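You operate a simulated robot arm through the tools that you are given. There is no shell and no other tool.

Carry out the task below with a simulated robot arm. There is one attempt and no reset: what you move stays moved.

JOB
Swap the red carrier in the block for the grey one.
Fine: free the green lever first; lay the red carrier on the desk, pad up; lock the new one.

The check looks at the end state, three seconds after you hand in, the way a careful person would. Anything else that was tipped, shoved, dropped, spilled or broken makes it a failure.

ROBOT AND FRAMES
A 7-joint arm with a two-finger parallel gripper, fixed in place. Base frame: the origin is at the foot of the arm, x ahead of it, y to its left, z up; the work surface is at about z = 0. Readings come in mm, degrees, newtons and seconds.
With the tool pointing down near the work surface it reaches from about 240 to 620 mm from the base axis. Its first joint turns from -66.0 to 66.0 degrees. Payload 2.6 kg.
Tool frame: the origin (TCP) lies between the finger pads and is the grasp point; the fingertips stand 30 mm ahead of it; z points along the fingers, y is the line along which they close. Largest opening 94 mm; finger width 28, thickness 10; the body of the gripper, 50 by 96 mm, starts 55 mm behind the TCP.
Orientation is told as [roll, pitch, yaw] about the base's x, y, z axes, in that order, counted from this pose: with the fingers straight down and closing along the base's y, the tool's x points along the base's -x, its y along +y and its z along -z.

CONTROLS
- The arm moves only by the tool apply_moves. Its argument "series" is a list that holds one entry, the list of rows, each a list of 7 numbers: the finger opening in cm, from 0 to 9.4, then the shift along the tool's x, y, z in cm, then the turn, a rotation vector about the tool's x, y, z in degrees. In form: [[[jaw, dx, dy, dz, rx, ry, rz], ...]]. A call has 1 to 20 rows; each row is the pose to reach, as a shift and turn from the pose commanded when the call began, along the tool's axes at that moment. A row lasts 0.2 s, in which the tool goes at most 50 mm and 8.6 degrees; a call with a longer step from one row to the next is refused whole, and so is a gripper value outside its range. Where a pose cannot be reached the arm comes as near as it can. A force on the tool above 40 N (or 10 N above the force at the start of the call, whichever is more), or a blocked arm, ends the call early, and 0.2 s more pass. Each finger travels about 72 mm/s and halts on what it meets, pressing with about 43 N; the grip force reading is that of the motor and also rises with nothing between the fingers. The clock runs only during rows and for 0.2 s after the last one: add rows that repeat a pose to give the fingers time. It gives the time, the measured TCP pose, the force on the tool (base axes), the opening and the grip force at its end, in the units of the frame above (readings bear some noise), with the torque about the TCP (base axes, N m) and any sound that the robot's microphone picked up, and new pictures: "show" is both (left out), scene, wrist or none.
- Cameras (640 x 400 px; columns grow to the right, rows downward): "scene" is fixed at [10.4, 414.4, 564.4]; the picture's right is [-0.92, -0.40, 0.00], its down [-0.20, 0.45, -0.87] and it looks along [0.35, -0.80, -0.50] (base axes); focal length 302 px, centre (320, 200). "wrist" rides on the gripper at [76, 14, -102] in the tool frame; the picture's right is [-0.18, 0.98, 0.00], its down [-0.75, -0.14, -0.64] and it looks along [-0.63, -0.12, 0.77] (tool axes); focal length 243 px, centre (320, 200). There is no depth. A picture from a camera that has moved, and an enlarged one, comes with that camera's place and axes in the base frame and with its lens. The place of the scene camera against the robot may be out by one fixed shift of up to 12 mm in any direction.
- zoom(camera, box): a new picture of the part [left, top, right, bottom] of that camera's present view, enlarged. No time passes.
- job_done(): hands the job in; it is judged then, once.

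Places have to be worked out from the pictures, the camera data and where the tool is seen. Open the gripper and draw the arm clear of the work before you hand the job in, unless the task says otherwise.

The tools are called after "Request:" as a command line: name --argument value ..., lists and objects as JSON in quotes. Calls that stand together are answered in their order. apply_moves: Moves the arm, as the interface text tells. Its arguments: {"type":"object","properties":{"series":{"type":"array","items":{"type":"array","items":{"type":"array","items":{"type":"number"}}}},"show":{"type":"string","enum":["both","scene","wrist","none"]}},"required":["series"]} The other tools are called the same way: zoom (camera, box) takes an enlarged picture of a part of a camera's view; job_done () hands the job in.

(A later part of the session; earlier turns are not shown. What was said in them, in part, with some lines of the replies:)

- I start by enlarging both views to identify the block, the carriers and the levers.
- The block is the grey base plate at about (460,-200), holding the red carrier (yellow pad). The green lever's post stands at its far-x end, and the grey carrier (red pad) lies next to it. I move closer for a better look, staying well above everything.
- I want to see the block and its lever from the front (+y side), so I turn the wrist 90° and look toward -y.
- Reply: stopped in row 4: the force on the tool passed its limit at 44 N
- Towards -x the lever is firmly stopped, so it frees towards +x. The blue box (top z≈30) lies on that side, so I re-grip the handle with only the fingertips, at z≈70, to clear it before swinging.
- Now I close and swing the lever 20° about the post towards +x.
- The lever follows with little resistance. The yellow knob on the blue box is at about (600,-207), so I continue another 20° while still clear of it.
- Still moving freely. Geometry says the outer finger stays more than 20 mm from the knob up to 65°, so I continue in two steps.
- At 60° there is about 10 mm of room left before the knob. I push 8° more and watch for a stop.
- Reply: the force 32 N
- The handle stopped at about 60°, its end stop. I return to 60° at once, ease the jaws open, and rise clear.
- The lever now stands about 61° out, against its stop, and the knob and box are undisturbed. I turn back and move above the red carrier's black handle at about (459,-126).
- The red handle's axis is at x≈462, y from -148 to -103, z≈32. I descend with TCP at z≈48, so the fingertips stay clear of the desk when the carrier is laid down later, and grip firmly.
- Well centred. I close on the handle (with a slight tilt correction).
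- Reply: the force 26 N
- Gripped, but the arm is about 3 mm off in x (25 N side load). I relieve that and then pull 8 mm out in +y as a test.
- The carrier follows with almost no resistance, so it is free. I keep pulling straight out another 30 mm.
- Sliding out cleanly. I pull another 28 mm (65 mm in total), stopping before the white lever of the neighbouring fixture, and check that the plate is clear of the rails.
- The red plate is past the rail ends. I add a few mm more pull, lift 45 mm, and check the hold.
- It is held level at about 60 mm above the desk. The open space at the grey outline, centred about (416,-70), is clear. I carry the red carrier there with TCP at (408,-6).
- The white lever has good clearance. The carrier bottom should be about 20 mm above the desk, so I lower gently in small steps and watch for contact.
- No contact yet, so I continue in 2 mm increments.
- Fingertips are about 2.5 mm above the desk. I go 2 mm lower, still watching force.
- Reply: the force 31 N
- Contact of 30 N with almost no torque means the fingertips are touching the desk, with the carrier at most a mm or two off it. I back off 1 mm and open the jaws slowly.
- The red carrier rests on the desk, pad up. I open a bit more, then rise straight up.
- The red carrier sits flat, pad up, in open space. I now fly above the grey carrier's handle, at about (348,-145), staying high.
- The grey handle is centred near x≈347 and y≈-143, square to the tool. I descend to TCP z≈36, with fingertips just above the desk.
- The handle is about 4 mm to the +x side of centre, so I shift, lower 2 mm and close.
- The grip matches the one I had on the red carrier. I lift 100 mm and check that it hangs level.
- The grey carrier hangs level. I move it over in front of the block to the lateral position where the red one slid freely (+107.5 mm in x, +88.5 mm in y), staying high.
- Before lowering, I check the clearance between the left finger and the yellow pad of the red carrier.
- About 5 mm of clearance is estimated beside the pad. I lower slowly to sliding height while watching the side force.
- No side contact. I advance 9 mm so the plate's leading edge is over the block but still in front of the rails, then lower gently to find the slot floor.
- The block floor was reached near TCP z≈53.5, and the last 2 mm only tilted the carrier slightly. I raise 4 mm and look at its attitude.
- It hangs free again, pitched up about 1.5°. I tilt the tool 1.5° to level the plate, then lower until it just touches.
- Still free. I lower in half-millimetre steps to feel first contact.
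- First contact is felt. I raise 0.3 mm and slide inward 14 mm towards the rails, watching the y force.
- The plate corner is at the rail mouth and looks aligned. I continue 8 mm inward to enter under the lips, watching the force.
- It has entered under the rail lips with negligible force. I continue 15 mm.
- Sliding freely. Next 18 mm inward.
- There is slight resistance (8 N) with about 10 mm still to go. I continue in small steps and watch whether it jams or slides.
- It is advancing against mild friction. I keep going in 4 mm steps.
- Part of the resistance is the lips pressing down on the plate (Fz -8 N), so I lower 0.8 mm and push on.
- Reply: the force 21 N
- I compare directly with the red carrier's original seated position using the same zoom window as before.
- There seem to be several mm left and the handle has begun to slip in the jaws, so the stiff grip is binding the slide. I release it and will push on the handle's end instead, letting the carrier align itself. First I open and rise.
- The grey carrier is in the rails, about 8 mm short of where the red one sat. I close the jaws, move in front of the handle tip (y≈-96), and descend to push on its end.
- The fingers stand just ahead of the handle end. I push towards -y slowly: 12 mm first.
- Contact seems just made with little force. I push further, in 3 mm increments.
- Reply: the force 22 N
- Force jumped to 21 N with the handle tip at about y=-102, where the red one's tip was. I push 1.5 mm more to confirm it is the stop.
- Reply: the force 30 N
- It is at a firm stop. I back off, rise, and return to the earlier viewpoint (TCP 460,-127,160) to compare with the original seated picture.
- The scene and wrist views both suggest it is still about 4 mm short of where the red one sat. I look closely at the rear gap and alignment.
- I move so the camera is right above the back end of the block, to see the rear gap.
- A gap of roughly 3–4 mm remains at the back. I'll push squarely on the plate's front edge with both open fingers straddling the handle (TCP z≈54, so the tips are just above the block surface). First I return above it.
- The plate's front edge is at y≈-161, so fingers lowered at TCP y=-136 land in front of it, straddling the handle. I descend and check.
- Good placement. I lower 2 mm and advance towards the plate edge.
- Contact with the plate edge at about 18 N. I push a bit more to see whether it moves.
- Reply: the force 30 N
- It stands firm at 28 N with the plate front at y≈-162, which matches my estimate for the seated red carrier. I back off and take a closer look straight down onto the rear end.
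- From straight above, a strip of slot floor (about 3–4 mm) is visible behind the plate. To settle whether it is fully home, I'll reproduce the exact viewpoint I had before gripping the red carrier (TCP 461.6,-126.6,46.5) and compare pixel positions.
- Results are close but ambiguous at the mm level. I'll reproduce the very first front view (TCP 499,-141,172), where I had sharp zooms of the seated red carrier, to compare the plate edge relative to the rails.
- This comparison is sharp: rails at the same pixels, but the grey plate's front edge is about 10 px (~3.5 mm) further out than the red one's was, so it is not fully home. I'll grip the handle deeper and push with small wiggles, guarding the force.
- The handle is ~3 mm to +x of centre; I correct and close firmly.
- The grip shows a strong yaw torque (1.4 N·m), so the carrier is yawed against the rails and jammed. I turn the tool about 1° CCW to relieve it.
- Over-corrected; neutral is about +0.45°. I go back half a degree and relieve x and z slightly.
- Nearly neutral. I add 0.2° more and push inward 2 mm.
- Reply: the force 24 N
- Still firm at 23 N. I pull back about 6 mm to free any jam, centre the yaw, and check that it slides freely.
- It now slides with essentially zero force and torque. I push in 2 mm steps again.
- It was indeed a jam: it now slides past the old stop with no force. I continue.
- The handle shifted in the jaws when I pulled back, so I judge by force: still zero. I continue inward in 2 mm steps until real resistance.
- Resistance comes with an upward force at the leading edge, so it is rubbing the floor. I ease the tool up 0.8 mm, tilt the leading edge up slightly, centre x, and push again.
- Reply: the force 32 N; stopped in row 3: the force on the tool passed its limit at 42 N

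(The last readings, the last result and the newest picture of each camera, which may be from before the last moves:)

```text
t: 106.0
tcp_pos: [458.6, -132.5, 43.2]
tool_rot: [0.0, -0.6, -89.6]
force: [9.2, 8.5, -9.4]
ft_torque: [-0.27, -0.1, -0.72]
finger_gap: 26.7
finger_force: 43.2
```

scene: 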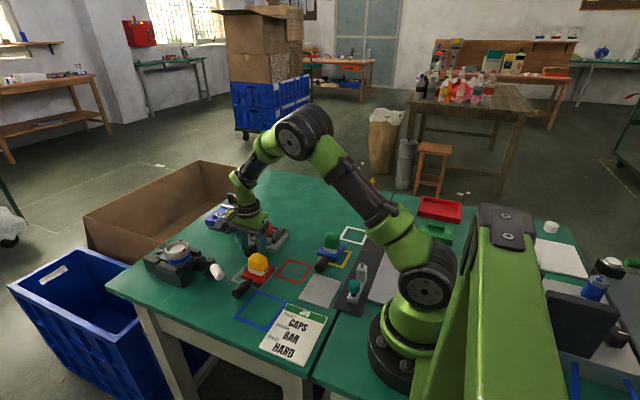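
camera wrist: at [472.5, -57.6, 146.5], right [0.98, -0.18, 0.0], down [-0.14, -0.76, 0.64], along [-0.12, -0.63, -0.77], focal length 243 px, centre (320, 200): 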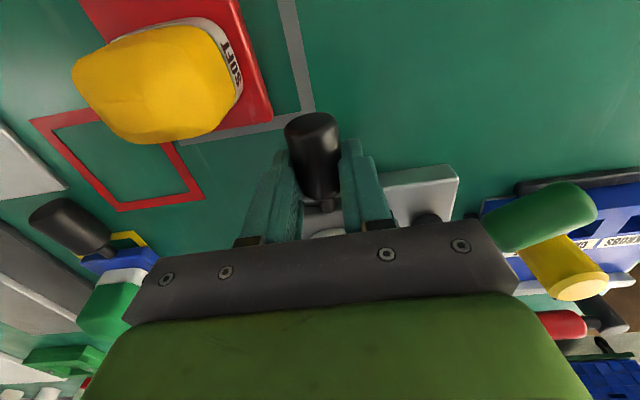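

I release the handle and re-check the position from the reference viewpoint.

Request:
apply_moves --series '[[[2.8, 0, 0, 0, 0, 0, 0], [3.6, 0, 0, 0, 0, 0, 0], [5.0, 0, 0, 0, 0, 0.6, 0], [5.0, 0, 0, -3, 0, 0.6, 0.3], [5.0, 0, 0, -7, 0, 0.6, 0.3], [5.0, -0.4, 1.5, -11, 0, 0.6, 0.3], [7, -0.8, 3, -12.7, 0, 0.6, 0.3], [9.4, -0.8, 4.2, -12.8, 0, 0.6, 0.3], [9.4, -0.8, 4.2, -12.8, 0, 0.6, 0.3]]]' --show "wrist"

Request:
zoom --camera "wrist" --box '[240, 100, 400, 200]'

Request:
zoom --camera "wrist" --box '[220, 50, 400, 210]'

```text
t: 108.0
tcp_pos: [501.1, -141.5, 172.0]
tool_rot: [0.0, 0.0, -89.8]
force: [0.3, -0.6, 0.0]
ft_torque: [0.02, 0.01, 0.0]
finger_gap: 93.9
finger_force: 0.1
camera wrist: at [514.8, -64.8, 274.8], right [0.98, -0.18, 0.0], down [-0.14, -0.75, 0.64], along [-0.12, -0.63, -0.77], focal length 243 px, centre (320, 200)
```

wrist: 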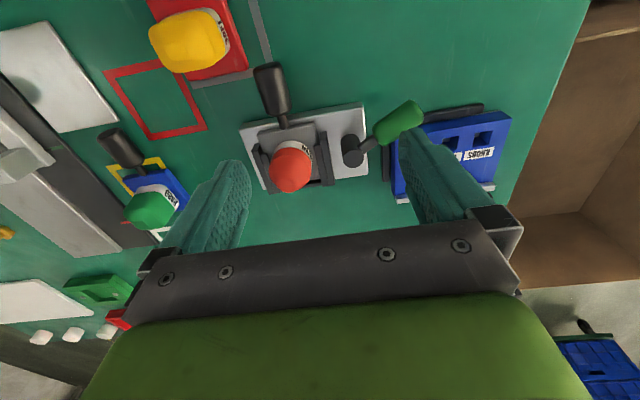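

```text
4.00 times, centred on (320, 150) of wrist
camera zoom: at [514.8, -64.8, 274.8], right [0.98, -0.18, 0.0], down [-0.14, -0.75, 0.64], along [-0.12, -0.63, -0.77], focal length 970 px, centre (320, 400)
```

zoom: 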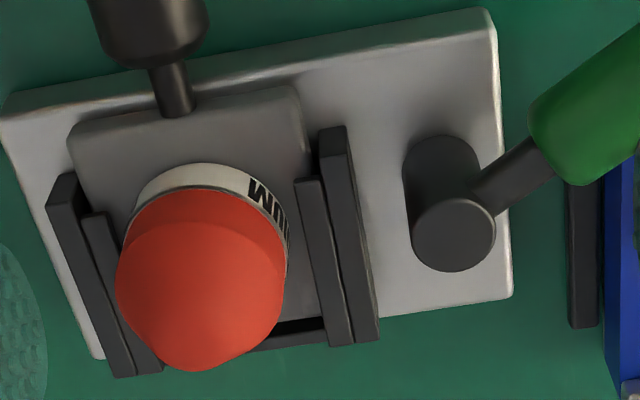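

```text
2.50 times, centred on (310, 130) of wrist
camera zoom: at [514.8, -64.8, 274.8], right [0.98, -0.18, 0.0], down [-0.14, -0.75, 0.64], along [-0.12, -0.63, -0.77], focal length 606 px, centre (345, 375)
```

zoom: 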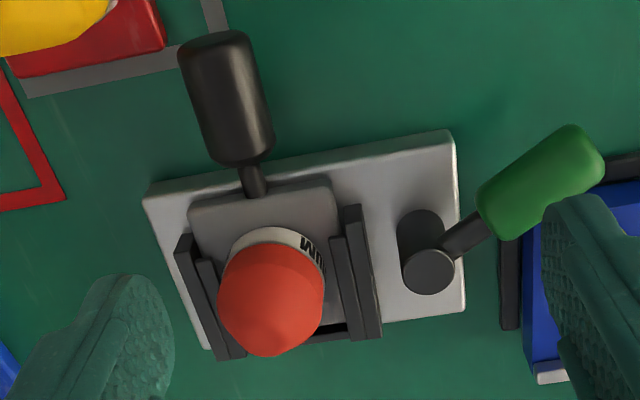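

The plate edge-to-rail distance is still about 3 mm larger than for the red one. I'll also reproduce the other early view (TCP 332,-170,231, yaw 0), which showed the red plate's rear and front edges from the side, to make sure.

Request:
apply_moves --series '[[[9.4, -0.3, -1.5, -0.6, 0, 0, -8], [9.4, -0.6, -3, -1.2, 0, 0, -16], [9.4, -0.9, -4.6, -1.8, 0, 0, -24], [9.4, -1.2, -6.2, -2.4, 0, 0, -32], [9.4, -1.5, -7.8, -3, 0, 0, -40], [9.4, -1.8, -9.4, -3.6, 0, 0, -48], [9.4, -2.1, -11, -4.2, 0, 0, -56], [9.4, -2.4, -12.6, -4.8, 0, 0, -64], [9.4, -2.7, -14.2, -5.4, 0, 0, -72], [9.4, -2.9, -15.6, -5.9, 0, 0, -80], [9.4, -2.9, -16.95, -5.9, 0, 0, -88], [9.4, -2.9, -16.95, -5.9, 0, 0, -89.8], [9.4, -2.9, -16.95, -5.9, 0, 0, -89.8]]]' --show "wrist"

Request:
zoom --camera "wrist" --box '[240, 60, 400, 240]'

```text
t: 110.8
tcp_pos: [331.5, -170.9, 230.5]
tool_rot: [-0.1, 0.1, 0.0]
force: [0.2, 0.1, -0.5]
ft_torque: [0.04, -0.02, 0.0]
finger_gap: 94.0
finger_force: 0.1
camera wrist: at [254.7, -157.2, 334.2], right [0.18, 0.98, 0.0], down [0.75, -0.14, 0.64], along [0.63, -0.12, -0.77], focal length 243 px, centre (320, 200)
```

wrist: 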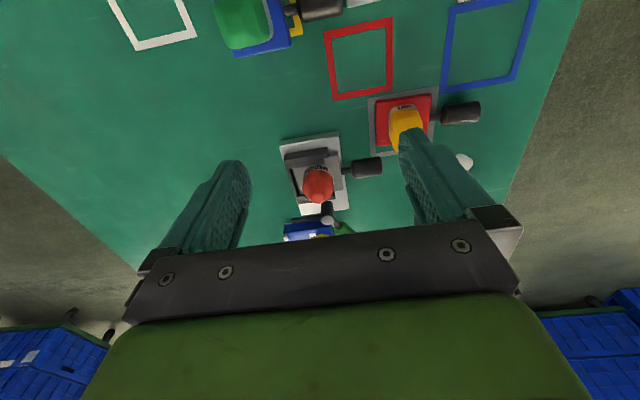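

```text
2.22 times, centred on (320, 150) of wrist
camera zoom: at [254.7, -157.2, 334.2], right [0.18, 0.98, 0.0], down [0.75, -0.14, 0.64], along [0.63, -0.12, -0.77], focal length 539 px, centre (320, 311)
```

zoom: 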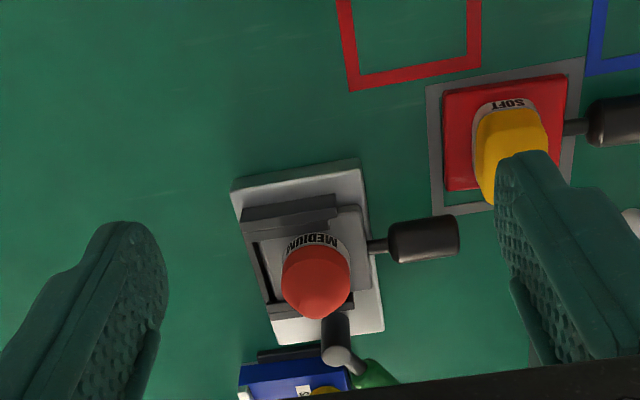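

Request:
zoom --camera "wrist" --box '[275, 125, 365, 215]'

```text
4.44 times, centred on (320, 170) of wrist
camera zoom: at [254.7, -157.2, 334.2], right [0.18, 0.98, 0.0], down [0.75, -0.14, 0.64], along [0.63, -0.12, -0.77], focal length 1078 px, centre (320, 333)
```

zoom: 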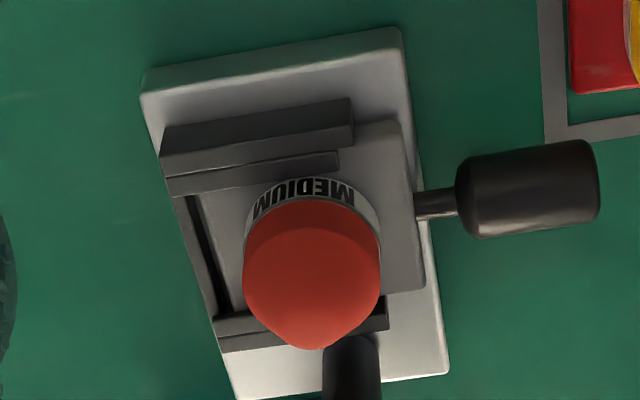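

Consistent again: about 3 mm short of the red one's seat (handle end at px 459 vs 454). I'll push on the handle end again, this time carefully centred and ramping the force higher, listening for a click.

Request:
apply_moves --series '[[[6, -1.2, 0.9, 0.6, 0, 0, 8], [4, -2.4, 1.8, 1.2, 0, 0, 16], [2, -3.6, 2.7, 1.8, 0, 0, 24], [0, -4.8, 3.6, 2.4, 0, 0, 32], [0, -6, 4.6, 3, 0, 0, 40], [0, -7.2, 5.6, 3.6, 0, 0, 48], [0, -8.4, 6.6, 4.2, 0, 0, 56], [0, -9.6, 7.6, 4.8, 0, 0, 64], [0, -10.8, 8.6, 5.4, 0, 0, 72], [0, -11.8, 9.4, 6, 0, 0, 80], [0, -12.73, 9.99, 6.95, 0, 0, 88], [0, -12.73, 9.99, 6.95, 0, 0, 89.7], [0, -12.73, 9.99, 6.95, 0, 0, 89.7]]]' --show "wrist"

```text
t: 113.6
tcp_pos: [458.5, -69.4, 161.8]
tool_rot: [0.0, -0.1, -89.8]
force: [0.1, -0.3, 0.5]
ft_torque: [0.0, -0.01, -0.01]
finger_gap: 0.0
finger_force: 32.8
camera wrist: at [472.1, 5.1, 264.9], right [0.98, -0.18, 0.0], down [-0.14, -0.75, 0.64], along [-0.12, -0.63, -0.77], focal length 243 px, centre (320, 200)
```

wrist: 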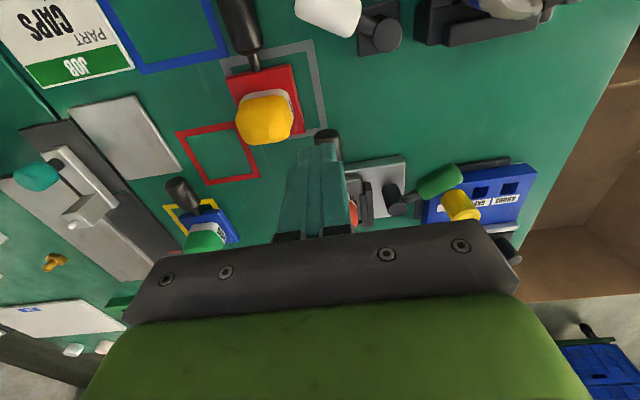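

Request:
apply_moves --series '[[[0, -0.2, 0.05, 4, 0, 0, 0], [0, -0.2, 0.05, 8, 0, 0, 0], [0, -0.2, 0.05, 11.2, 0, 0, 0], [0, -0.8, 0.05, 11.2, 0, 0, 0], [0, -1.3, 0.05, 11.2, 0, 0, 0], [0, -1.6, 0.05, 11.2, 0, 0, 0], [0, -1.6, 0.05, 11.2, 0, 0, 0]]]' --show "none"

Request:
apply_moves --series '[[[0, -0.1, 0, 0, 0, 0, 0], [0, -0.2, 0, 0, 0, 0, 0], [0, -0.2, 0, 0, 0, 0, 0]]]' --show "none"

Request:
apply_moves --series '[[[0, -0.1, 0, 0, 0, 0, 0], [0, -0.2, 0, 0, 0, 0, 0], [0, -0.2, 0, 0, 0, 0, 0]]]' --show "none"

```text
t: 115.2
tcp_pos: [460.3, -87.7, 50.6]
tool_rot: [0.0, 0.0, -89.8]
force: [0.0, 0.0, -0.3]
ft_torque: [0.0, 0.0, 0.01]
finger_gap: 0.0
finger_force: 33.1
```

```text
t: 116.0
tcp_pos: [459.0, -88.0, 49.0]
tool_rot: [-0.1, 0.1, -89.7]
force: [-0.2, 4.9, 0.7]
ft_torque: [0.15, -0.03, 0.01]
finger_gap: 0.0
finger_force: 33.1
```

```text
t: 116.8
tcp_pos: [459.3, -89.0, 49.6]
tool_rot: [-0.2, 0.2, -89.7]
force: [-3.8, 20.0, 5.0]
ft_torque: [0.4, -0.02, -0.05]
finger_gap: 0.2
finger_force: 32.8
```

Request:
apply_moves --series '[[[0, -0.1, -0.03, -0.05, 0, 0, 0], [0, -0.15, -0.05, -0.05, 0, 0, 0], [0, -0.15, -0.05, -0.05, 0, 0, 0]]]' --show "none"

Request:
apply_moves --series '[[[0, -0.05, -0.03, -0.03, 0, 0, 0], [0, -0.1, -0.05, -0.05, 0, 0, 0], [0, -0.1, -0.05, -0.05, 0, 0, 0]]]' --show "none"

```text
t: 117.6
tcp_pos: [459.7, -88.8, 50.7]
tool_rot: [0.1, 0.3, -89.5]
force: [4.6, 22.9, -5.3]
ft_torque: [0.59, 0.12, 0.07]
finger_gap: 0.0
finger_force: 32.7
```

```text
t: 118.4
tcp_pos: [460.1, -87.3, 49.2]
tool_rot: [0.0, 0.4, -89.5]
force: [7.1, 25.1, -8.3]
ft_torque: [0.64, -0.16, 0.1]
finger_gap: 0.2
finger_force: 33.4
```

Request:
apply_moves --series '[[[0, -0.1, 0.03, 0.03, 0, 0, 0], [0, -0.2, 0.06, 0.06, 0, 0, 0], [0, -0.3, 0.06, 0.06, 0, 0, 0], [0, -0.3, 0.06, 0.06, 0, 0, 0]]]' --show "none"

Request:
zoom --camera "scene" --box '[220, 200, 320, 270]'

```text
t: 119.4
tcp_pos: [458.6, -88.8, 49.5]
tool_rot: [-0.2, 0.8, -89.4]
force: [-9.9, 35.3, 10.6]
ft_torque: [0.42, -0.08, -0.15]
finger_gap: 0.0
finger_force: 32.9
```

```text
5.71 times, centred on (270, 235) of scene
camera zoom: at [10.3, 414.4, 564.4], right [-0.92, -0.4, 0.0], down [-0.2, 0.45, -0.87], along [0.35, -0.8, -0.5], focal length 1727 px, centre (606, 0)
```

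zoom: 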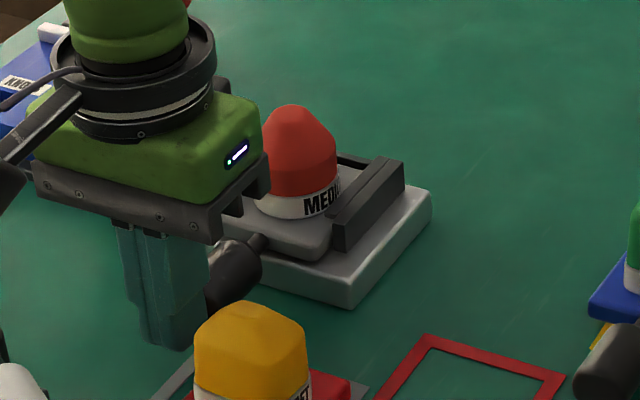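

At 36 N it still does not budge, so this is the mechanical stop (handle tip y≈-103). I back off, rise, and move above the green lever handle (about 61°) to lock it, then see how everything seats.

Request:
apply_moves --series '[[[0, 1, 0, 0, 0, 0, 0], [0, 2.4, 0, 0, 0, 0, 0], [0, 2.4, 0, -4, 0, 0, 0], [0, 2.4, 0, -8, 0, 0, 0], [1, 2.4, 0, -11.2, 0, 0, 0], [3.6, 2.4, 0, -11.2, 0, 0, 0]]]' --show "none"

Request:
apply_moves --series '[[[3.6, -1.2, 1.4, 0, 0, 0, 7.5], [3.6, -2.4, 2.8, 0, 0, 0, 15], [3.6, -3.6, 4.2, 0, 0, 0, 22.5], [3.6, -4.8, 5.6, 0, 0, 0, 30], [3.6, -6, 7, 0, 0, 0, 37.5], [3.6, -7.4, 8.5, 0, 0, 0, 45], [3.6, -8.6, 10, 0, 0, 0, 52.5], [3.6, -9.85, 11.4, 0, 0, 0, 60], [3.6, -9.85, 11.4, 0, 0, 0, 60]]]'

Request:
zoom --camera "wrist" --box '[220, 40, 600, 280]'

```text
t: 120.8
tcp_pos: [457.5, -72.0, 164.6]
tool_rot: [0.0, -0.1, -89.7]
force: [0.0, 0.3, 0.8]
ft_torque: [-0.01, 0.01, 0.01]
finger_gap: 36.0
finger_force: 0.1
```

```text
t: 122.8
tcp_pos: [573.2, -169.9, 162.4]
tool_rot: [0.1, 0.0, -150.0]
force: [-0.3, 0.5, 0.0]
ft_torque: [-0.01, 0.0, 0.0]
finger_gap: 36.2
finger_force: 0.0
camera wrist: at [646.2, -144.9, 265.2], right [0.33, -0.94, 0.0], down [-0.72, -0.26, 0.64], along [-0.61, -0.21, -0.77], focal length 243 px, centre (320, 200)
```

scene: 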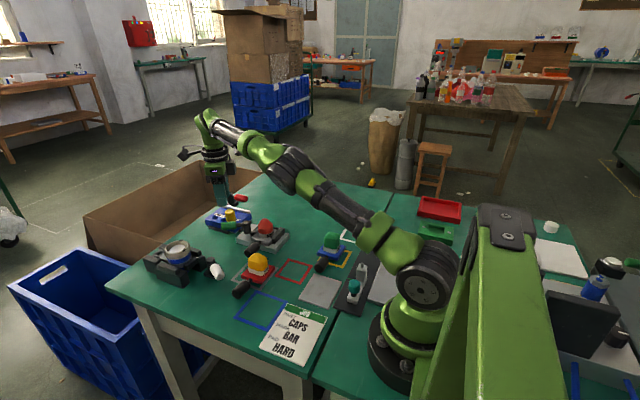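
wrist: 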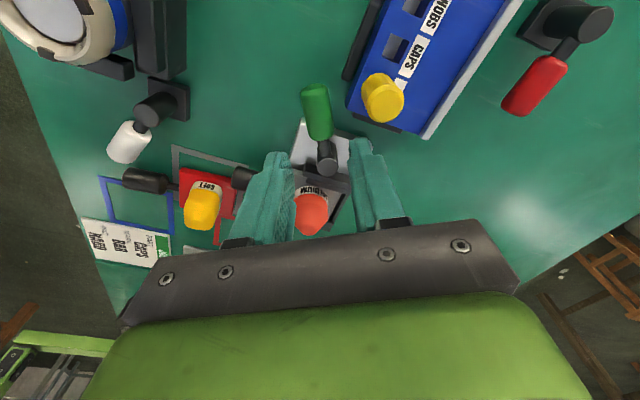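

```text
1.67 times, centred on (410, 160) of wrist
camera zoom: at [646.2, -144.9, 265.2], right [0.33, -0.94, 0.0], down [-0.72, -0.26, 0.64], along [-0.61, -0.21, -0.77], focal length 404 px, centre (170, 267)
```

zoom: 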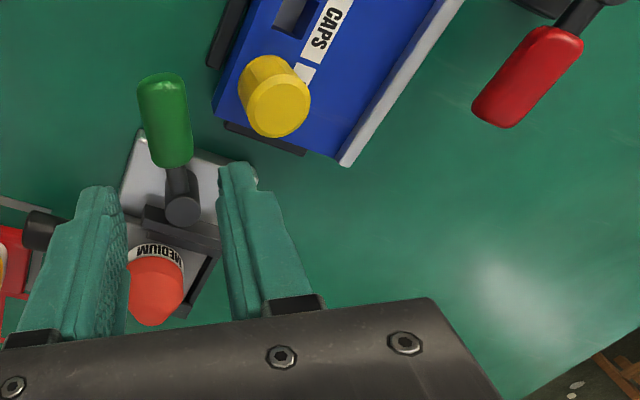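

The handle lies between the fingers with ~2.5 mm offset. I correct that, descend to z≈71 as before, and grip it.

Request:
apply_moves --series '[[[3.8, 0.18, -0.24, 3, 0, 0, 0], [3.8, 0.18, -0.24, 6, 0, 0, 0], [3.8, 0.18, -0.24, 8, 0, 0, 0], [3.8, 0.18, -0.24, 9.2, 0, 0, 0], [3.8, 0.18, -0.24, 9.2, 0, 0, 0]]]' --show "none"

Request:
zoom --camera "wrist" --box '[220, 80, 600, 280]'

Request:
zoom --camera "scene" --box '[180, 160, 300, 270]'

```text
t: 124.0
tcp_pos: [575.1, -166.2, 69.2]
tool_rot: [0.0, 0.1, -149.8]
force: [-0.6, -0.9, -0.3]
ft_torque: [-0.01, 0.03, 0.02]
finger_gap: 38.0
finger_force: 0.1
```

```text
1.68 times, centred on (410, 180) of wrist
camera zoom: at [646.8, -141.6, 172.9], right [0.34, -0.94, 0.0], down [-0.72, -0.26, 0.64], along [-0.6, -0.22, -0.77], focal length 409 px, centre (168, 234)
```

zoom: 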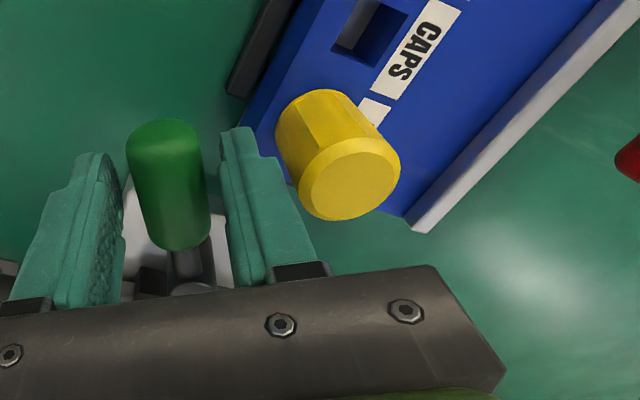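

```text
3.64 times, centred on (240, 215) of scene
camera zoom: at [10.4, 414.4, 564.4], right [-0.92, -0.4, 0.0], down [-0.2, 0.45, -0.87], along [0.35, -0.8, -0.5], focal length 1099 px, centre (611, 146)
```

zoom: 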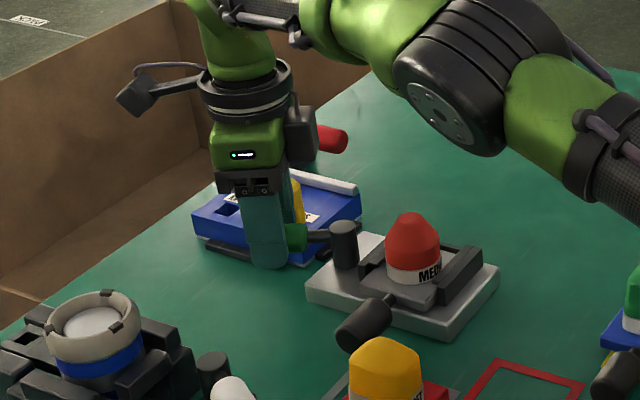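

The handle is well between the fingers. I close lightly and swing the lever back 20°.

Request:
apply_moves --series '[[[3, 0, 0, 0, 0, 0, 0], [2.4, 0, 0, 0, 0, 0, 0], [2.4, 0, 0, 0, 0, 0, 0], [2.4, -0.021, -0.49, 0, 0, 0, -5], [2.4, -0.085, -0.97, 0, 0, 0, -10], [2.4, -0.19, -1.45, 0, 0, 0, -15], [2.4, -0.34, -1.92, 0, 0, 0, -20], [2.4, -0.34, -1.92, 0, 0, 0, -20]]]' --show "wrist"

Request:
apply_moves --series '[[[2.4, -0.021, -0.49, 0, 0, 0, -5], [2.4, -0.085, -0.97, 0, 0, 0, -10], [2.4, -0.19, -1.45, 0, 0, 0, -15], [2.4, -0.34, -1.92, 0, 0, 0, -20], [2.4, -0.34, -1.92, 0, 0, 0, -20]]]' --show "wrist"

Request:
zoom --camera "scene" --box '[180, 160, 300, 270]'

```text
t: 125.8
tcp_pos: [562.1, -152.0, 71.0]
tool_rot: [0.0, -0.1, -129.7]
force: [1.4, -2.4, 0.5]
ft_torque: [-0.03, -0.08, -0.02]
finger_gap: 25.1
finger_force: 1.0
camera wrist: at [620.5, -103.3, 173.4], right [0.64, -0.77, 0.0], down [-0.59, -0.49, 0.64], along [-0.49, -0.41, -0.77], focal length 243 px, centre (320, 200)
```

wrist: 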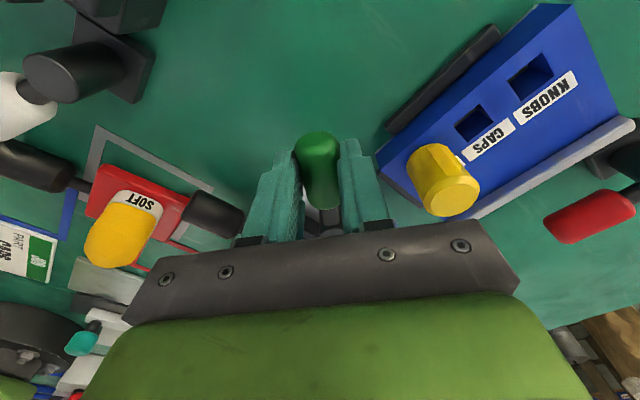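

```text
t: 127.0
tcp_pos: [544.0, -141.9, 70.6]
tool_rot: [0.0, 0.0, -109.7]
force: [1.3, -1.1, -0.7]
ft_torque: [-0.04, -0.03, -0.03]
finger_gap: 25.1
finger_force: 1.3
camera wrist: at [583.1, -76.1, 172.9], right [0.86, -0.5, 0.0], down [-0.39, -0.66, 0.64], along [-0.32, -0.55, -0.77], focal length 243 px, centre (320, 200)
```

wrist: 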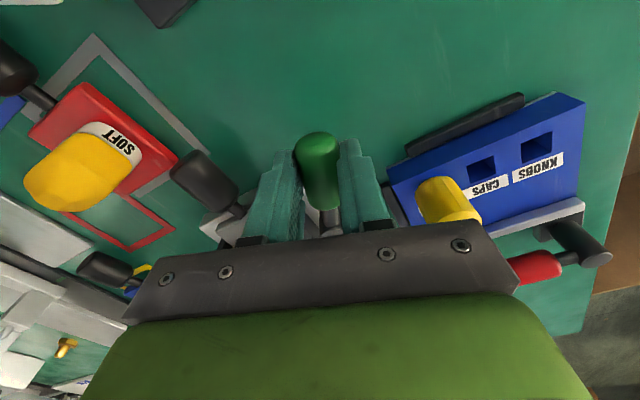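

```text
3.64 times, centred on (240, 215) of scene
camera zoom: at [10.4, 414.4, 564.4], right [-0.92, -0.4, 0.0], down [-0.2, 0.45, -0.87], along [0.35, -0.8, -0.5], focal length 1099 px, centre (611, 146)
```

zoom: 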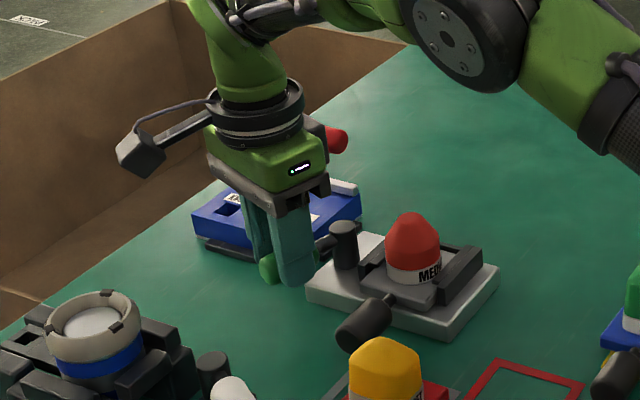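

Moving freely. The remaining 20°, more slowly, with attention to resistance.

Request:
apply_moves --series '[[[2.4, -0.021, -0.49, 0, 0, 0, -5], [2.4, -0.085, -0.97, 0, 0, 0, -10], [2.4, -0.13, -1.21, 0, 0, 0, -12.5], [2.4, -0.19, -1.45, 0, 0, 0, -15], [2.4, -0.19, -1.45, 0, 0, 0, -15]]]' --show "none"

Request:
apply_moves --series '[[[2.4, -0.008, -0.29, 0, 0, 0, -3], [2.4, -0.021, -0.49, 0, 0, 0, -5], [2.4, -0.021, -0.49, 0, 0, 0, -5]]]' --show "wrist"

Request:
zoom --camera "scene" --box '[190, 180, 300, 265]'

```text
t: 128.2
tcp_pos: [529.6, -138.9, 71.2]
tool_rot: [0.1, -0.1, -94.8]
force: [4.2, 0.7, 0.3]
ft_torque: [0.05, -0.09, 0.06]
finger_gap: 26.3
finger_force: 1.8
```

```text
t: 129.0
tcp_pos: [525.2, -138.8, 71.1]
tool_rot: [0.1, -0.1, -89.6]
force: [4.9, -1.4, -2.1]
ft_torque: [-0.04, -0.06, -0.09]
finger_gap: 26.9
finger_force: 2.9
camera wrist: at [538.2, -63.6, 173.5], right [0.98, -0.18, 0.0], down [-0.14, -0.75, 0.64], along [-0.12, -0.63, -0.77], focal length 243 px, centre (320, 200)
```

wrist: 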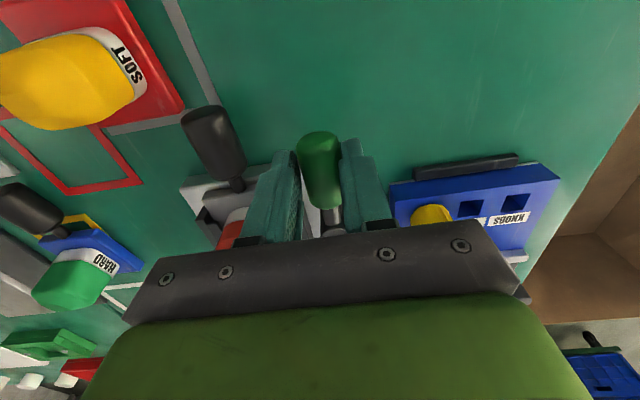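

```text
4.71 times, centred on (245, 222) of scene
camera zoom: at [10.4, 414.4, 564.4], right [-0.92, -0.4, 0.0], down [-0.2, 0.45, -0.87], along [0.35, -0.8, -0.5], focal length 1422 px, centre (673, 94)
```

zoom: 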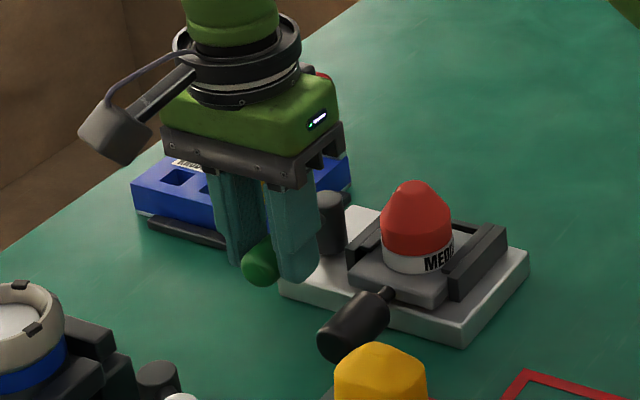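

The lever is back at about 0°. I press 3° further to be sure it is against its locked stop.

Request:
apply_moves --series '[[[2.0, 0, -0.15, 0, 0, 0, -1.5], [2.0, -0.008, -0.29, 0, 0, 0, -3], [2.0, -0.008, -0.29, 0, 0, 0, -3]]]' --show "wrist"

Request:
zoom --camera "wrist" --box '[160, 80, 420, 260]'

```text
t: 129.8
tcp_pos: [523.7, -138.7, 72.0]
tool_rot: [0.2, -0.2, -86.6]
force: [20.9, -4.7, -4.3]
ft_torque: [-0.27, -0.39, -0.4]
finger_gap: 31.9
finger_force: 10.2
camera wrist: at [531.7, -63.2, 174.0], right [0.99, -0.13, 0.0], down [-0.1, -0.76, 0.64], along [-0.08, -0.64, -0.77], focal length 243 px, centre (320, 200)
```

wrist: 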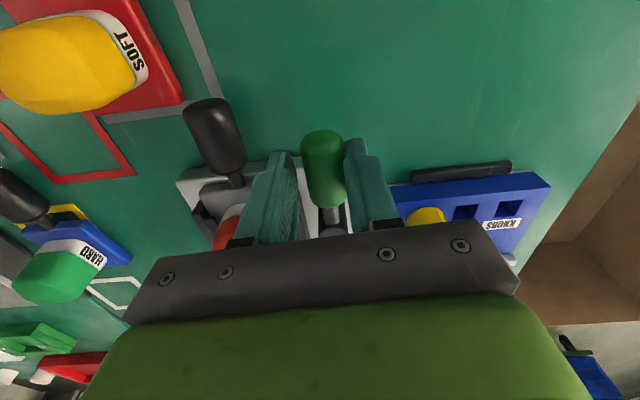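

```text
2.22 times, centred on (290, 170) of wrist
camera zoom: at [531.7, -63.2, 174.0], right [0.99, -0.13, 0.0], down [-0.1, -0.76, 0.64], along [-0.08, -0.64, -0.77], focal length 539 px, centre (387, 267)
```

zoom: 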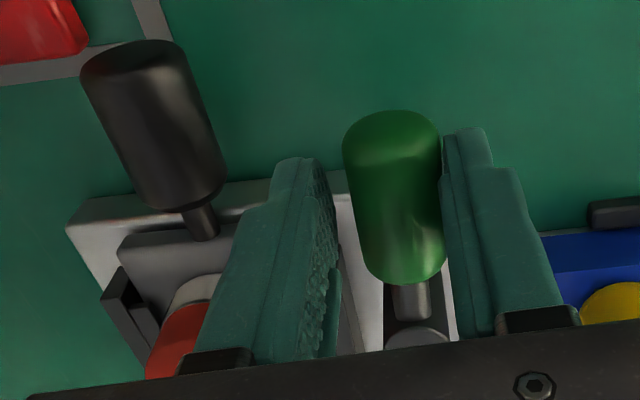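

The lever is hard against its locked stop. I ease back, open, rise, and look from the reference viewpoint.

Request:
apply_moves --series '[[[3.0, -0.008, 0.29, 0, 0, 0, 3], [4.2, -0.008, 0.29, 0, 0, 0, 3], [5.0, -0.008, 0.29, 0, 0, 0, 3], [5.0, 0, 0.29, -3, 0, 0, 3], [5.0, 0, 0.29, -6, 0, 0, 3], [7, 0, -1, -9, 0, 0, 3], [9.4, -0.2, -2.2, -10, 0, 0, 3], [9.4, -0.2, -2.2, -10, 0, 0, 3]]]' --show "wrist"

Request:
zoom --camera "wrist" --box '[240, 100, 400, 200]'

Request:
zoom --camera "scene" --box '[190, 180, 300, 265]'

Request:
zoom --camera "scene" --box '[220, 200, 320, 270]'

```text
t: 131.6
tcp_pos: [499.5, -141.6, 170.3]
tool_rot: [0.0, -0.1, -89.7]
force: [-0.3, -0.8, -0.6]
ft_torque: [0.02, -0.02, 0.0]
finger_gap: 94.1
finger_force: 0.1
camera wrist: at [512.4, -67.5, 272.6], right [0.98, -0.18, 0.0], down [-0.14, -0.75, 0.64], along [-0.12, -0.63, -0.77], focal length 243 px, centre (320, 200)
```

wrist: 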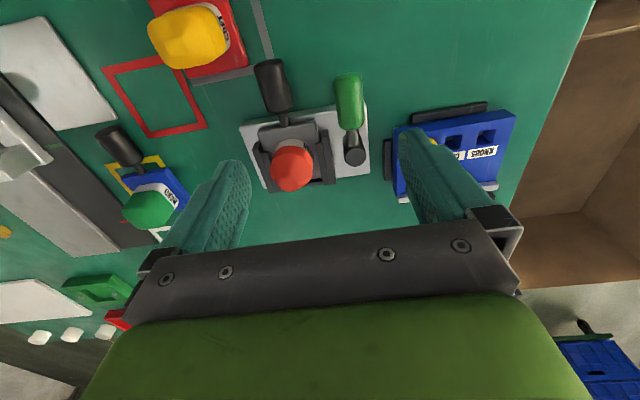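

```text
4.00 times, centred on (320, 150) of wrist
camera zoom: at [512.4, -67.5, 272.6], right [0.98, -0.18, 0.0], down [-0.14, -0.75, 0.64], along [-0.12, -0.63, -0.77], focal length 970 px, centre (320, 400)
```

zoom: 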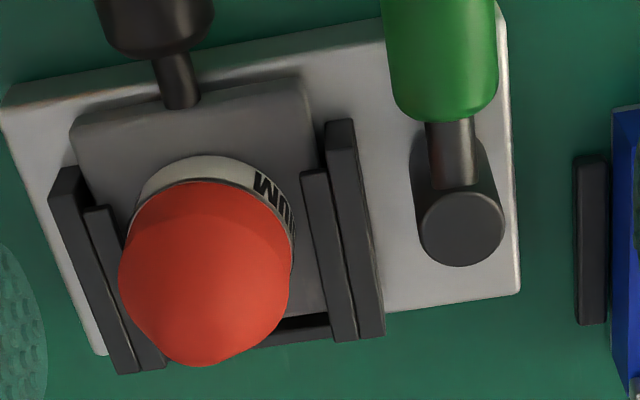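

```text
4.71 times, centred on (245, 222) of scene
camera zoom: at [10.4, 414.4, 564.4], right [-0.92, -0.4, 0.0], down [-0.2, 0.45, -0.87], along [0.35, -0.8, -0.5], focal length 1422 px, centre (673, 94)
```

zoom: 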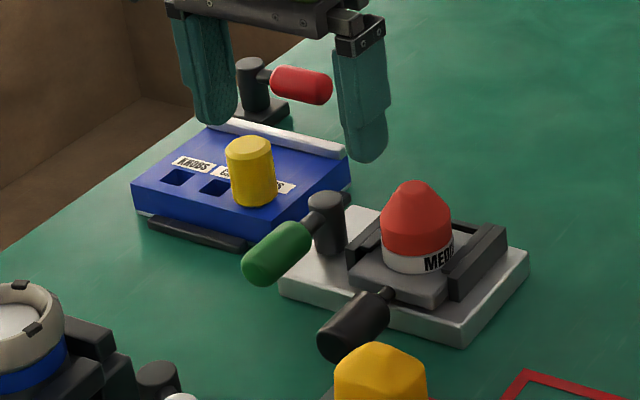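

```text
5.71 times, centred on (270, 235) of scene
camera zoom: at [10.4, 414.4, 564.4], right [-0.92, -0.4, 0.0], down [-0.2, 0.45, -0.87], along [0.35, -0.8, -0.5], focal length 1727 px, centre (606, 0)
```

zoom: 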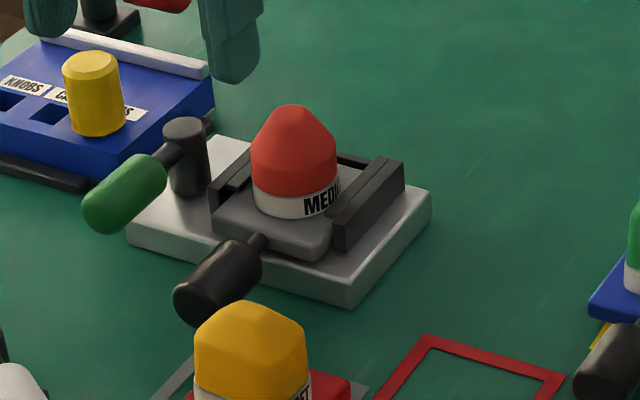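

The lever is exactly where it started, and the carrier is within ~2–3 mm of the red one's old position. To learn whether it is really locked, I'll grip the handle and give a gentle tug.

Request:
apply_moves --series '[[[8, 0.3, -1.5, 0, 0, 0, 0], [6, 0.7, -3, 0, 0, 0, 0], [5, 0.9, -4.0, 0, 0, 0, 0], [5, 0.9, -4.0, 4, 0, 0, 0], [5, 0.9, -4.0, 8, 0, 0, 0], [5, 0.9, -4.0, 11, 0, 0, 0], [5, 0.9, -4.0, 12.4, 0, 0, 0], [5, 0.9, -4.0, 12.4, 0, 0, 0]]]' --show "wrist"

Request:
zoom --camera "wrist" --box '[220, 80, 420, 240]'

```text
t: 133.4
tcp_pos: [459.6, -132.4, 45.2]
tool_rot: [0.1, 0.0, -89.8]
force: [0.4, -0.6, 0.0]
ft_torque: [0.04, 0.02, -0.01]
finger_gap: 49.9
finger_force: 0.0
camera wrist: at [473.4, -57.4, 148.7], right [0.98, -0.18, 0.0], down [-0.14, -0.75, 0.64], along [-0.12, -0.63, -0.77], focal length 243 px, centre (320, 200)
```

wrist: 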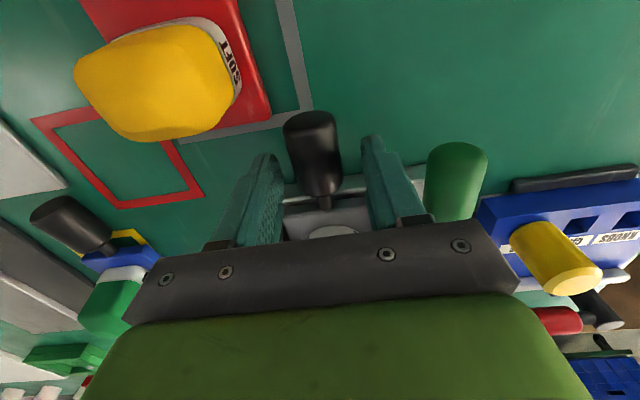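

```text
2.50 times, centred on (320, 160) of wrist
camera zoom: at [473.4, -57.4, 148.7], right [0.98, -0.18, 0.0], down [-0.14, -0.75, 0.64], along [-0.12, -0.63, -0.77], focal length 606 px, centre (320, 300)
```

zoom: 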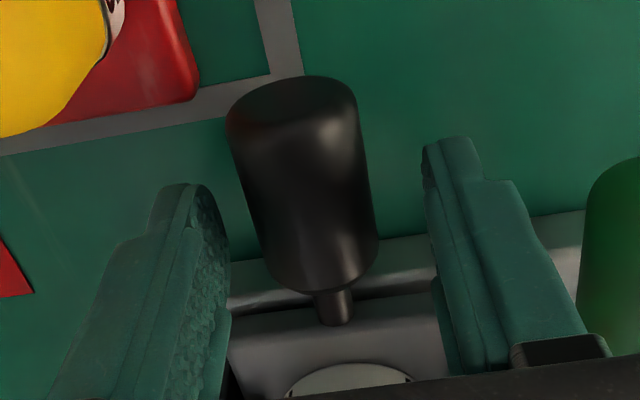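

Request:
apply_moves --series '[[[4, 0, -0.1, 0, 0, 0, 0], [3, 0, -0.1, 0, 0, 0, 0], [2, 0, -0.1, 0, 0, 0, 0], [0.5, 0, -0.1, 0, 0, 0, 0], [0.5, 0, -0.1, 0, 0, 0, 0]]]' --show "wrist"

Request:
apply_moves --series '[[[0.5, 0.1, 0, 0, 0, 0, 0], [0.5, 0.2, 0, 0, 0, 0, 0], [0.5, 0.2, 0, 0, 0, 0, 0]]]' --show "wrist"

```text
t: 134.6
tcp_pos: [459.3, -133.3, 46.6]
tool_rot: [0.0, -0.1, -89.7]
force: [-2.6, -0.4, -0.6]
ft_torque: [0.05, 0.07, 0.39]
finger_gap: 26.7
finger_force: 43.1
camera wrist: at [472.4, -57.7, 149.2], right [0.98, -0.18, 0.0], down [-0.14, -0.75, 0.64], along [-0.12, -0.63, -0.77], focal length 243 px, centre (320, 200)
```

wrist: 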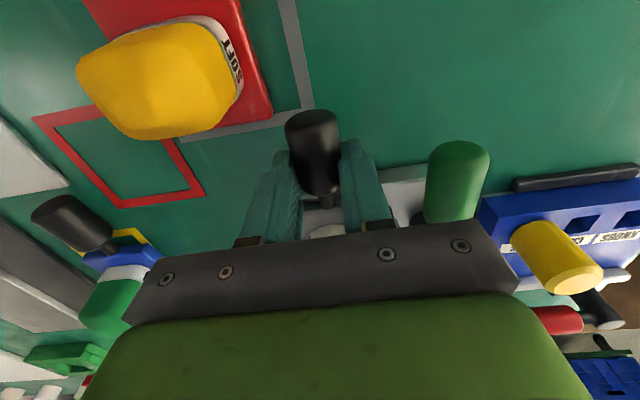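

```text
t: 135.4
tcp_pos: [459.3, -132.5, 46.2]
tool_rot: [0.0, -0.3, -89.7]
force: [9.3, -14.6, -11.1]
ft_torque: [0.54, -0.05, 0.57]
finger_gap: 26.7
finger_force: 42.9
camera wrist: at [472.1, -57.2, 149.0], right [0.98, -0.18, 0.0], down [-0.14, -0.75, 0.65], along [-0.11, -0.64, -0.76], focal length 243 px, centre (320, 200)
```

wrist: 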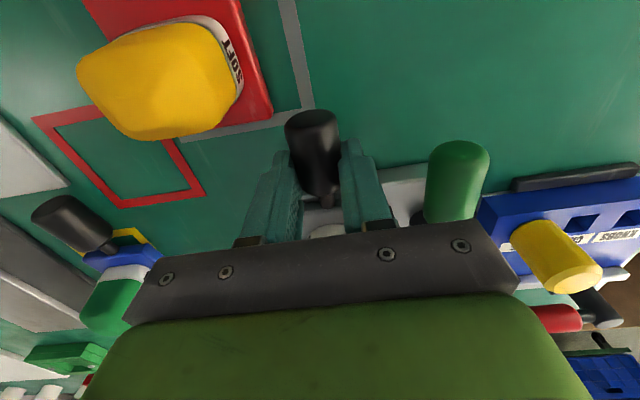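

A 2 mm tug now meets 15 N without movement (before locking, it slid at 0 N), so the grey carrier is locked. I relax the pull, open, and rise clear.

Request:
apply_moves --series '[[[0.5, -0.2, 0, 0, 0, 0, 0], [0.5, -0.2, 0, 0, 0, 0, 0], [2.8, -0.2, 0, 0, 0, 0, 0], [3.6, -0.2, 0, 0, 0, 0, 0], [5, -0.2, 0, 0, 0, 0, 0], [5, -0.2, 0, -3, 0, 0, 0], [5, -0.2, 0, -7, 0, 0, 0], [5, -0.2, 0, -11, 0, 0, 0], [5, -0.2, 0, -15, 0, 0, 0], [5, -0.2, 0, -19, 0, 0, 0], [5, -0.2, 0, -19, 0, 0, 0]]]'

Request:
zoom --camera "scene" --box '[120, 180, 400, 360]'

Request:
zoom --camera "scene" --box '[220, 200, 320, 270]'

```text
t: 137.8
tcp_pos: [459.0, -133.1, 238.7]
tool_rot: [0.0, -0.2, -89.8]
force: [-1.2, -0.1, -0.1]
ft_torque: [-0.02, 0.01, 0.03]
finger_gap: 50.3
finger_force: 0.1
camera wrist: at [471.7, -56.9, 341.0], right [0.98, -0.18, 0.0], down [-0.14, -0.75, 0.64], along [-0.12, -0.63, -0.77], focal length 243 px, centre (320, 200)
```

scene: 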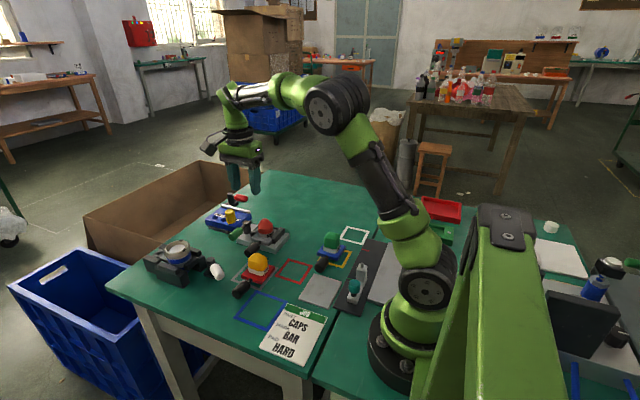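
wrist: 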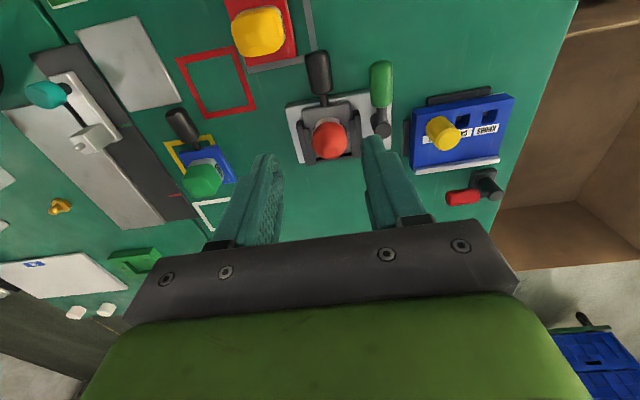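

```text
2.22 times, centred on (260, 270) of scene
camera zoom: at [10.4, 414.4, 564.4], right [-0.92, -0.4, 0.0], down [-0.2, 0.45, -0.87], along [0.35, -0.8, -0.5], focal length 671 px, centre (453, 44)
```

zoom: 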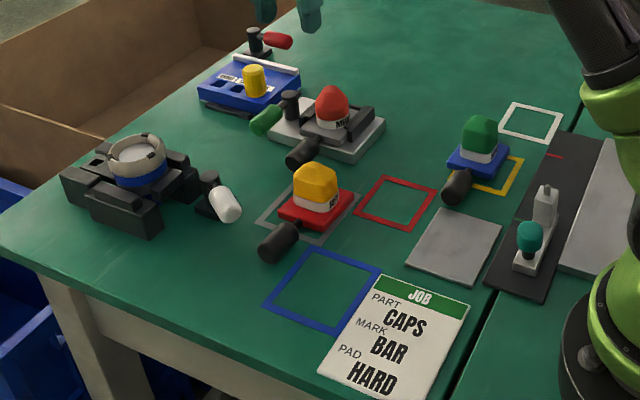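

```text
5.71 times, centred on (270, 235) of scene
camera zoom: at [10.4, 414.4, 564.4], right [-0.92, -0.4, 0.0], down [-0.2, 0.45, -0.87], along [0.35, -0.8, -0.5], focal length 1727 px, centre (606, 0)
```

zoom: 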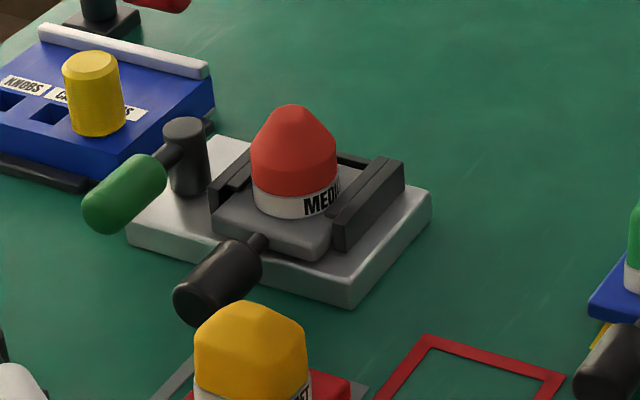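

Everything looks right. One firmer tug (about 25 N) will tell lock apart from mere friction, so I go back down and grip once more.

Request:
apply_moves --series '[[[5, 0, 0, 4, 0, 0, 0], [5, 0, 0, 8, 0, 0, 0], [5, 0, 0, 12, 0, 0, 0], [5, 0, 0, 16, 0, 0, 0], [5, 0, 0, 19, 0, 0, 0], [5, 0, 0, 19, 0, 0, 0], [4, 0, 0, 19, 0, 0, 0], [3, 0, 0, 19, 0, 0, 0], [2, 0, 0, 19, 0, 0, 0], [0.5, 0, 0, 19, 0, 0, 0], [0.5, 0, 0, 19, 0, 0, 0]]]' --show "none"

Request:
apply_moves --series '[[[0.5, 0.15, 0, 0, 0, 0, 0], [0.5, 0.3, 0, 0, 0, 0, 0], [0.5, 0.45, 0, 0, 0, 0, 0], [0.5, 0.45, 0, 0, 0, 0, 0]]]' --show "wrist"

Request:
zoom --camera "scene" --box '[220, 200, 320, 270]'

```text
t: 140.2
tcp_pos: [458.1, -134.3, 46.4]
tool_rot: [-0.1, -0.1, -89.7]
force: [8.4, -1.9, -6.4]
ft_torque: [0.05, -0.16, 0.4]
finger_gap: 26.7
finger_force: 42.8
```

```text
t: 141.2
tcp_pos: [459.5, -134.9, 46.1]
tool_rot: [0.2, -0.8, -89.8]
force: [16.3, -32.3, -16.8]
ft_torque: [-0.33, -0.1, 0.41]
finger_gap: 26.8
finger_force: 42.8
camera wrist: at [471.7, -57.7, 147.9], right [0.98, -0.18, 0.01], down [-0.14, -0.75, 0.65], along [-0.11, -0.64, -0.76], focal length 243 px, centre (320, 200)
```

wrist: 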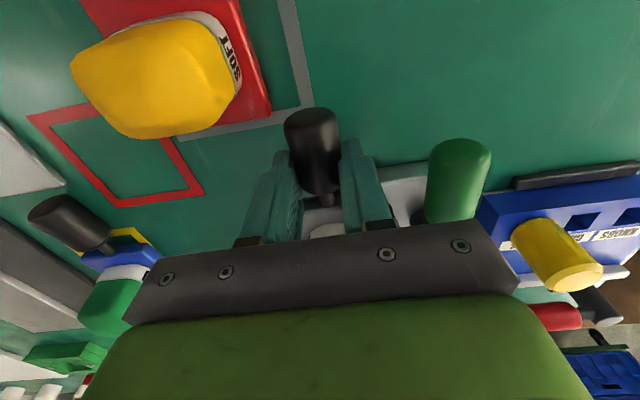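

```text
5.71 times, centred on (270, 235) of scene
camera zoom: at [10.5, 414.4, 564.4], right [-0.92, -0.4, 0.0], down [-0.2, 0.45, -0.87], along [0.35, -0.8, -0.5], focal length 1727 px, centre (606, 0)
```

zoom: 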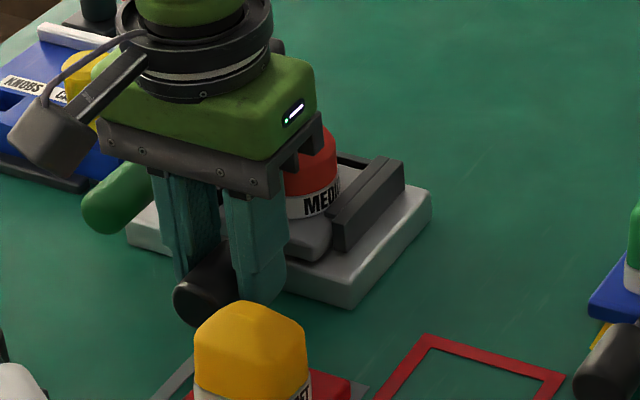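

It holds at 32 N, so it is locked. I relax the pull, open, rise, and move the arm clear.

Request:
apply_moves --series '[[[0.5, -0.25, 0, 0, 0, 0, 0], [0.5, -0.45, 0, 0, 0, 0, 0], [0.5, -0.45, 0, 0, 0, 0, 0], [2.8, -0.45, 0, 0, 0, 0, 0], [3.6, -0.45, 0, 0, 0, 0, 0], [5, -0.45, 0, 0, 0, 0, 0], [5, -0.45, 0, -3, 0, 0, 0], [5, -0.45, 0, -7, 0, 0, 0], [5, -0.45, 0, -11, 0, 0, 0], [5, -0.45, 0, -15, 0, 0, 0], [5, -0.45, 0, -19, 0, 0, 0], [6, 0, -2, -22, 0, 0, 0], [8, 1, -5, -25, 0, 0, 0], [9.4, 2, -8, -27, 0, 0, 0], [9.4, 2, -8, -27, 0, 0, 0]]]'

Request:
zoom --camera "scene" --box '[120, 180, 400, 360]'

Request:
zoom --camera "scene" --box '[200, 195, 320, 290]'

```text
t: 144.4
tcp_pos: [378.9, -107.0, 316.7]
tool_rot: [0.1, 0.0, -89.8]
force: [0.8, 0.4, -0.5]
ft_torque: [-0.04, -0.01, 0.0]
finger_gap: 94.0
finger_force: 0.2
camera wrist: at [392.1, -33.4, 418.6], right [0.98, -0.18, 0.0], down [-0.14, -0.75, 0.64], along [-0.12, -0.63, -0.77], focal length 243 px, centre (320, 200)
```

scene: 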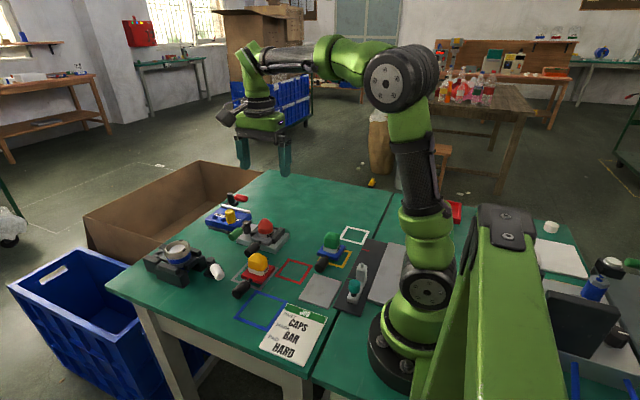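
wrist: 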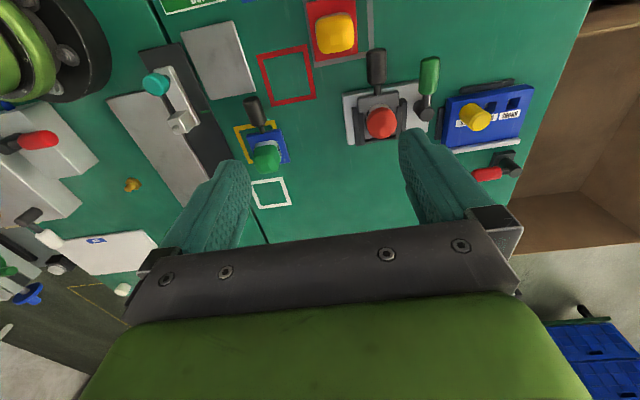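

```text
2.22 times, centred on (260, 270) of scene
camera zoom: at [10.4, 414.4, 564.4], right [-0.92, -0.4, 0.0], down [-0.2, 0.45, -0.87], along [0.35, -0.8, -0.5], focal length 671 px, centre (453, 44)
```

zoom: 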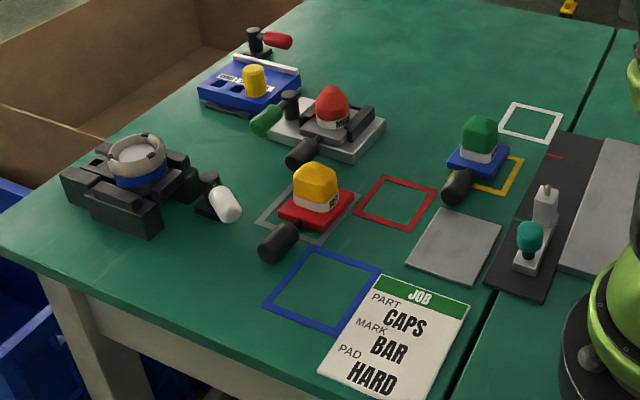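

```text
4.21 times, centred on (260, 242) of scene
camera zoom: at [10.4, 414.4, 564.4], right [-0.92, -0.4, 0.0], down [-0.2, 0.45, -0.87], along [0.35, -0.8, -0.5], focal length 1272 px, centre (573, 21)
```

zoom: 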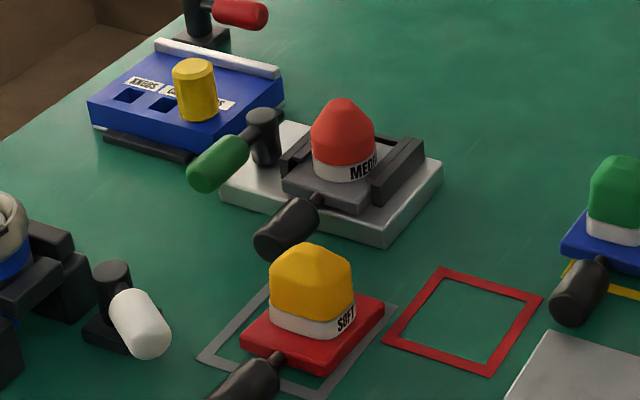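

The final pictures show the grey carrier in the block with the green lever back at its locked stop. The red carrier lies flat on the desk, pad up. Nothing else has moved, and the arm is clear with the gripper open, so I hand the job in.

Request:
job_done

```text
The job is handed in.
```

The swap is done and handed in. The grey carrier is in the block with the green lever locked, and the red carrier is lying on the desk, pad up.

- **Lock:** The green lever is back against its original stop. The grey carrier held against a 32 N pull without moving; before locking it slid freely.
- **Seating depth:** Comparing pictures, the grey carrier sits about 2–3 mm further out than the red one did. It would not go deeper, even with about 36 N of push, so I took that as its end stop.
- **Red carrier:** It rests flat inside the grey outline, in front of the block.
- **Surroundings:** In the final pictures the blue box and its knob, the white and red levers and the blue carrier are where they started. The arm is clear with the gripper open.
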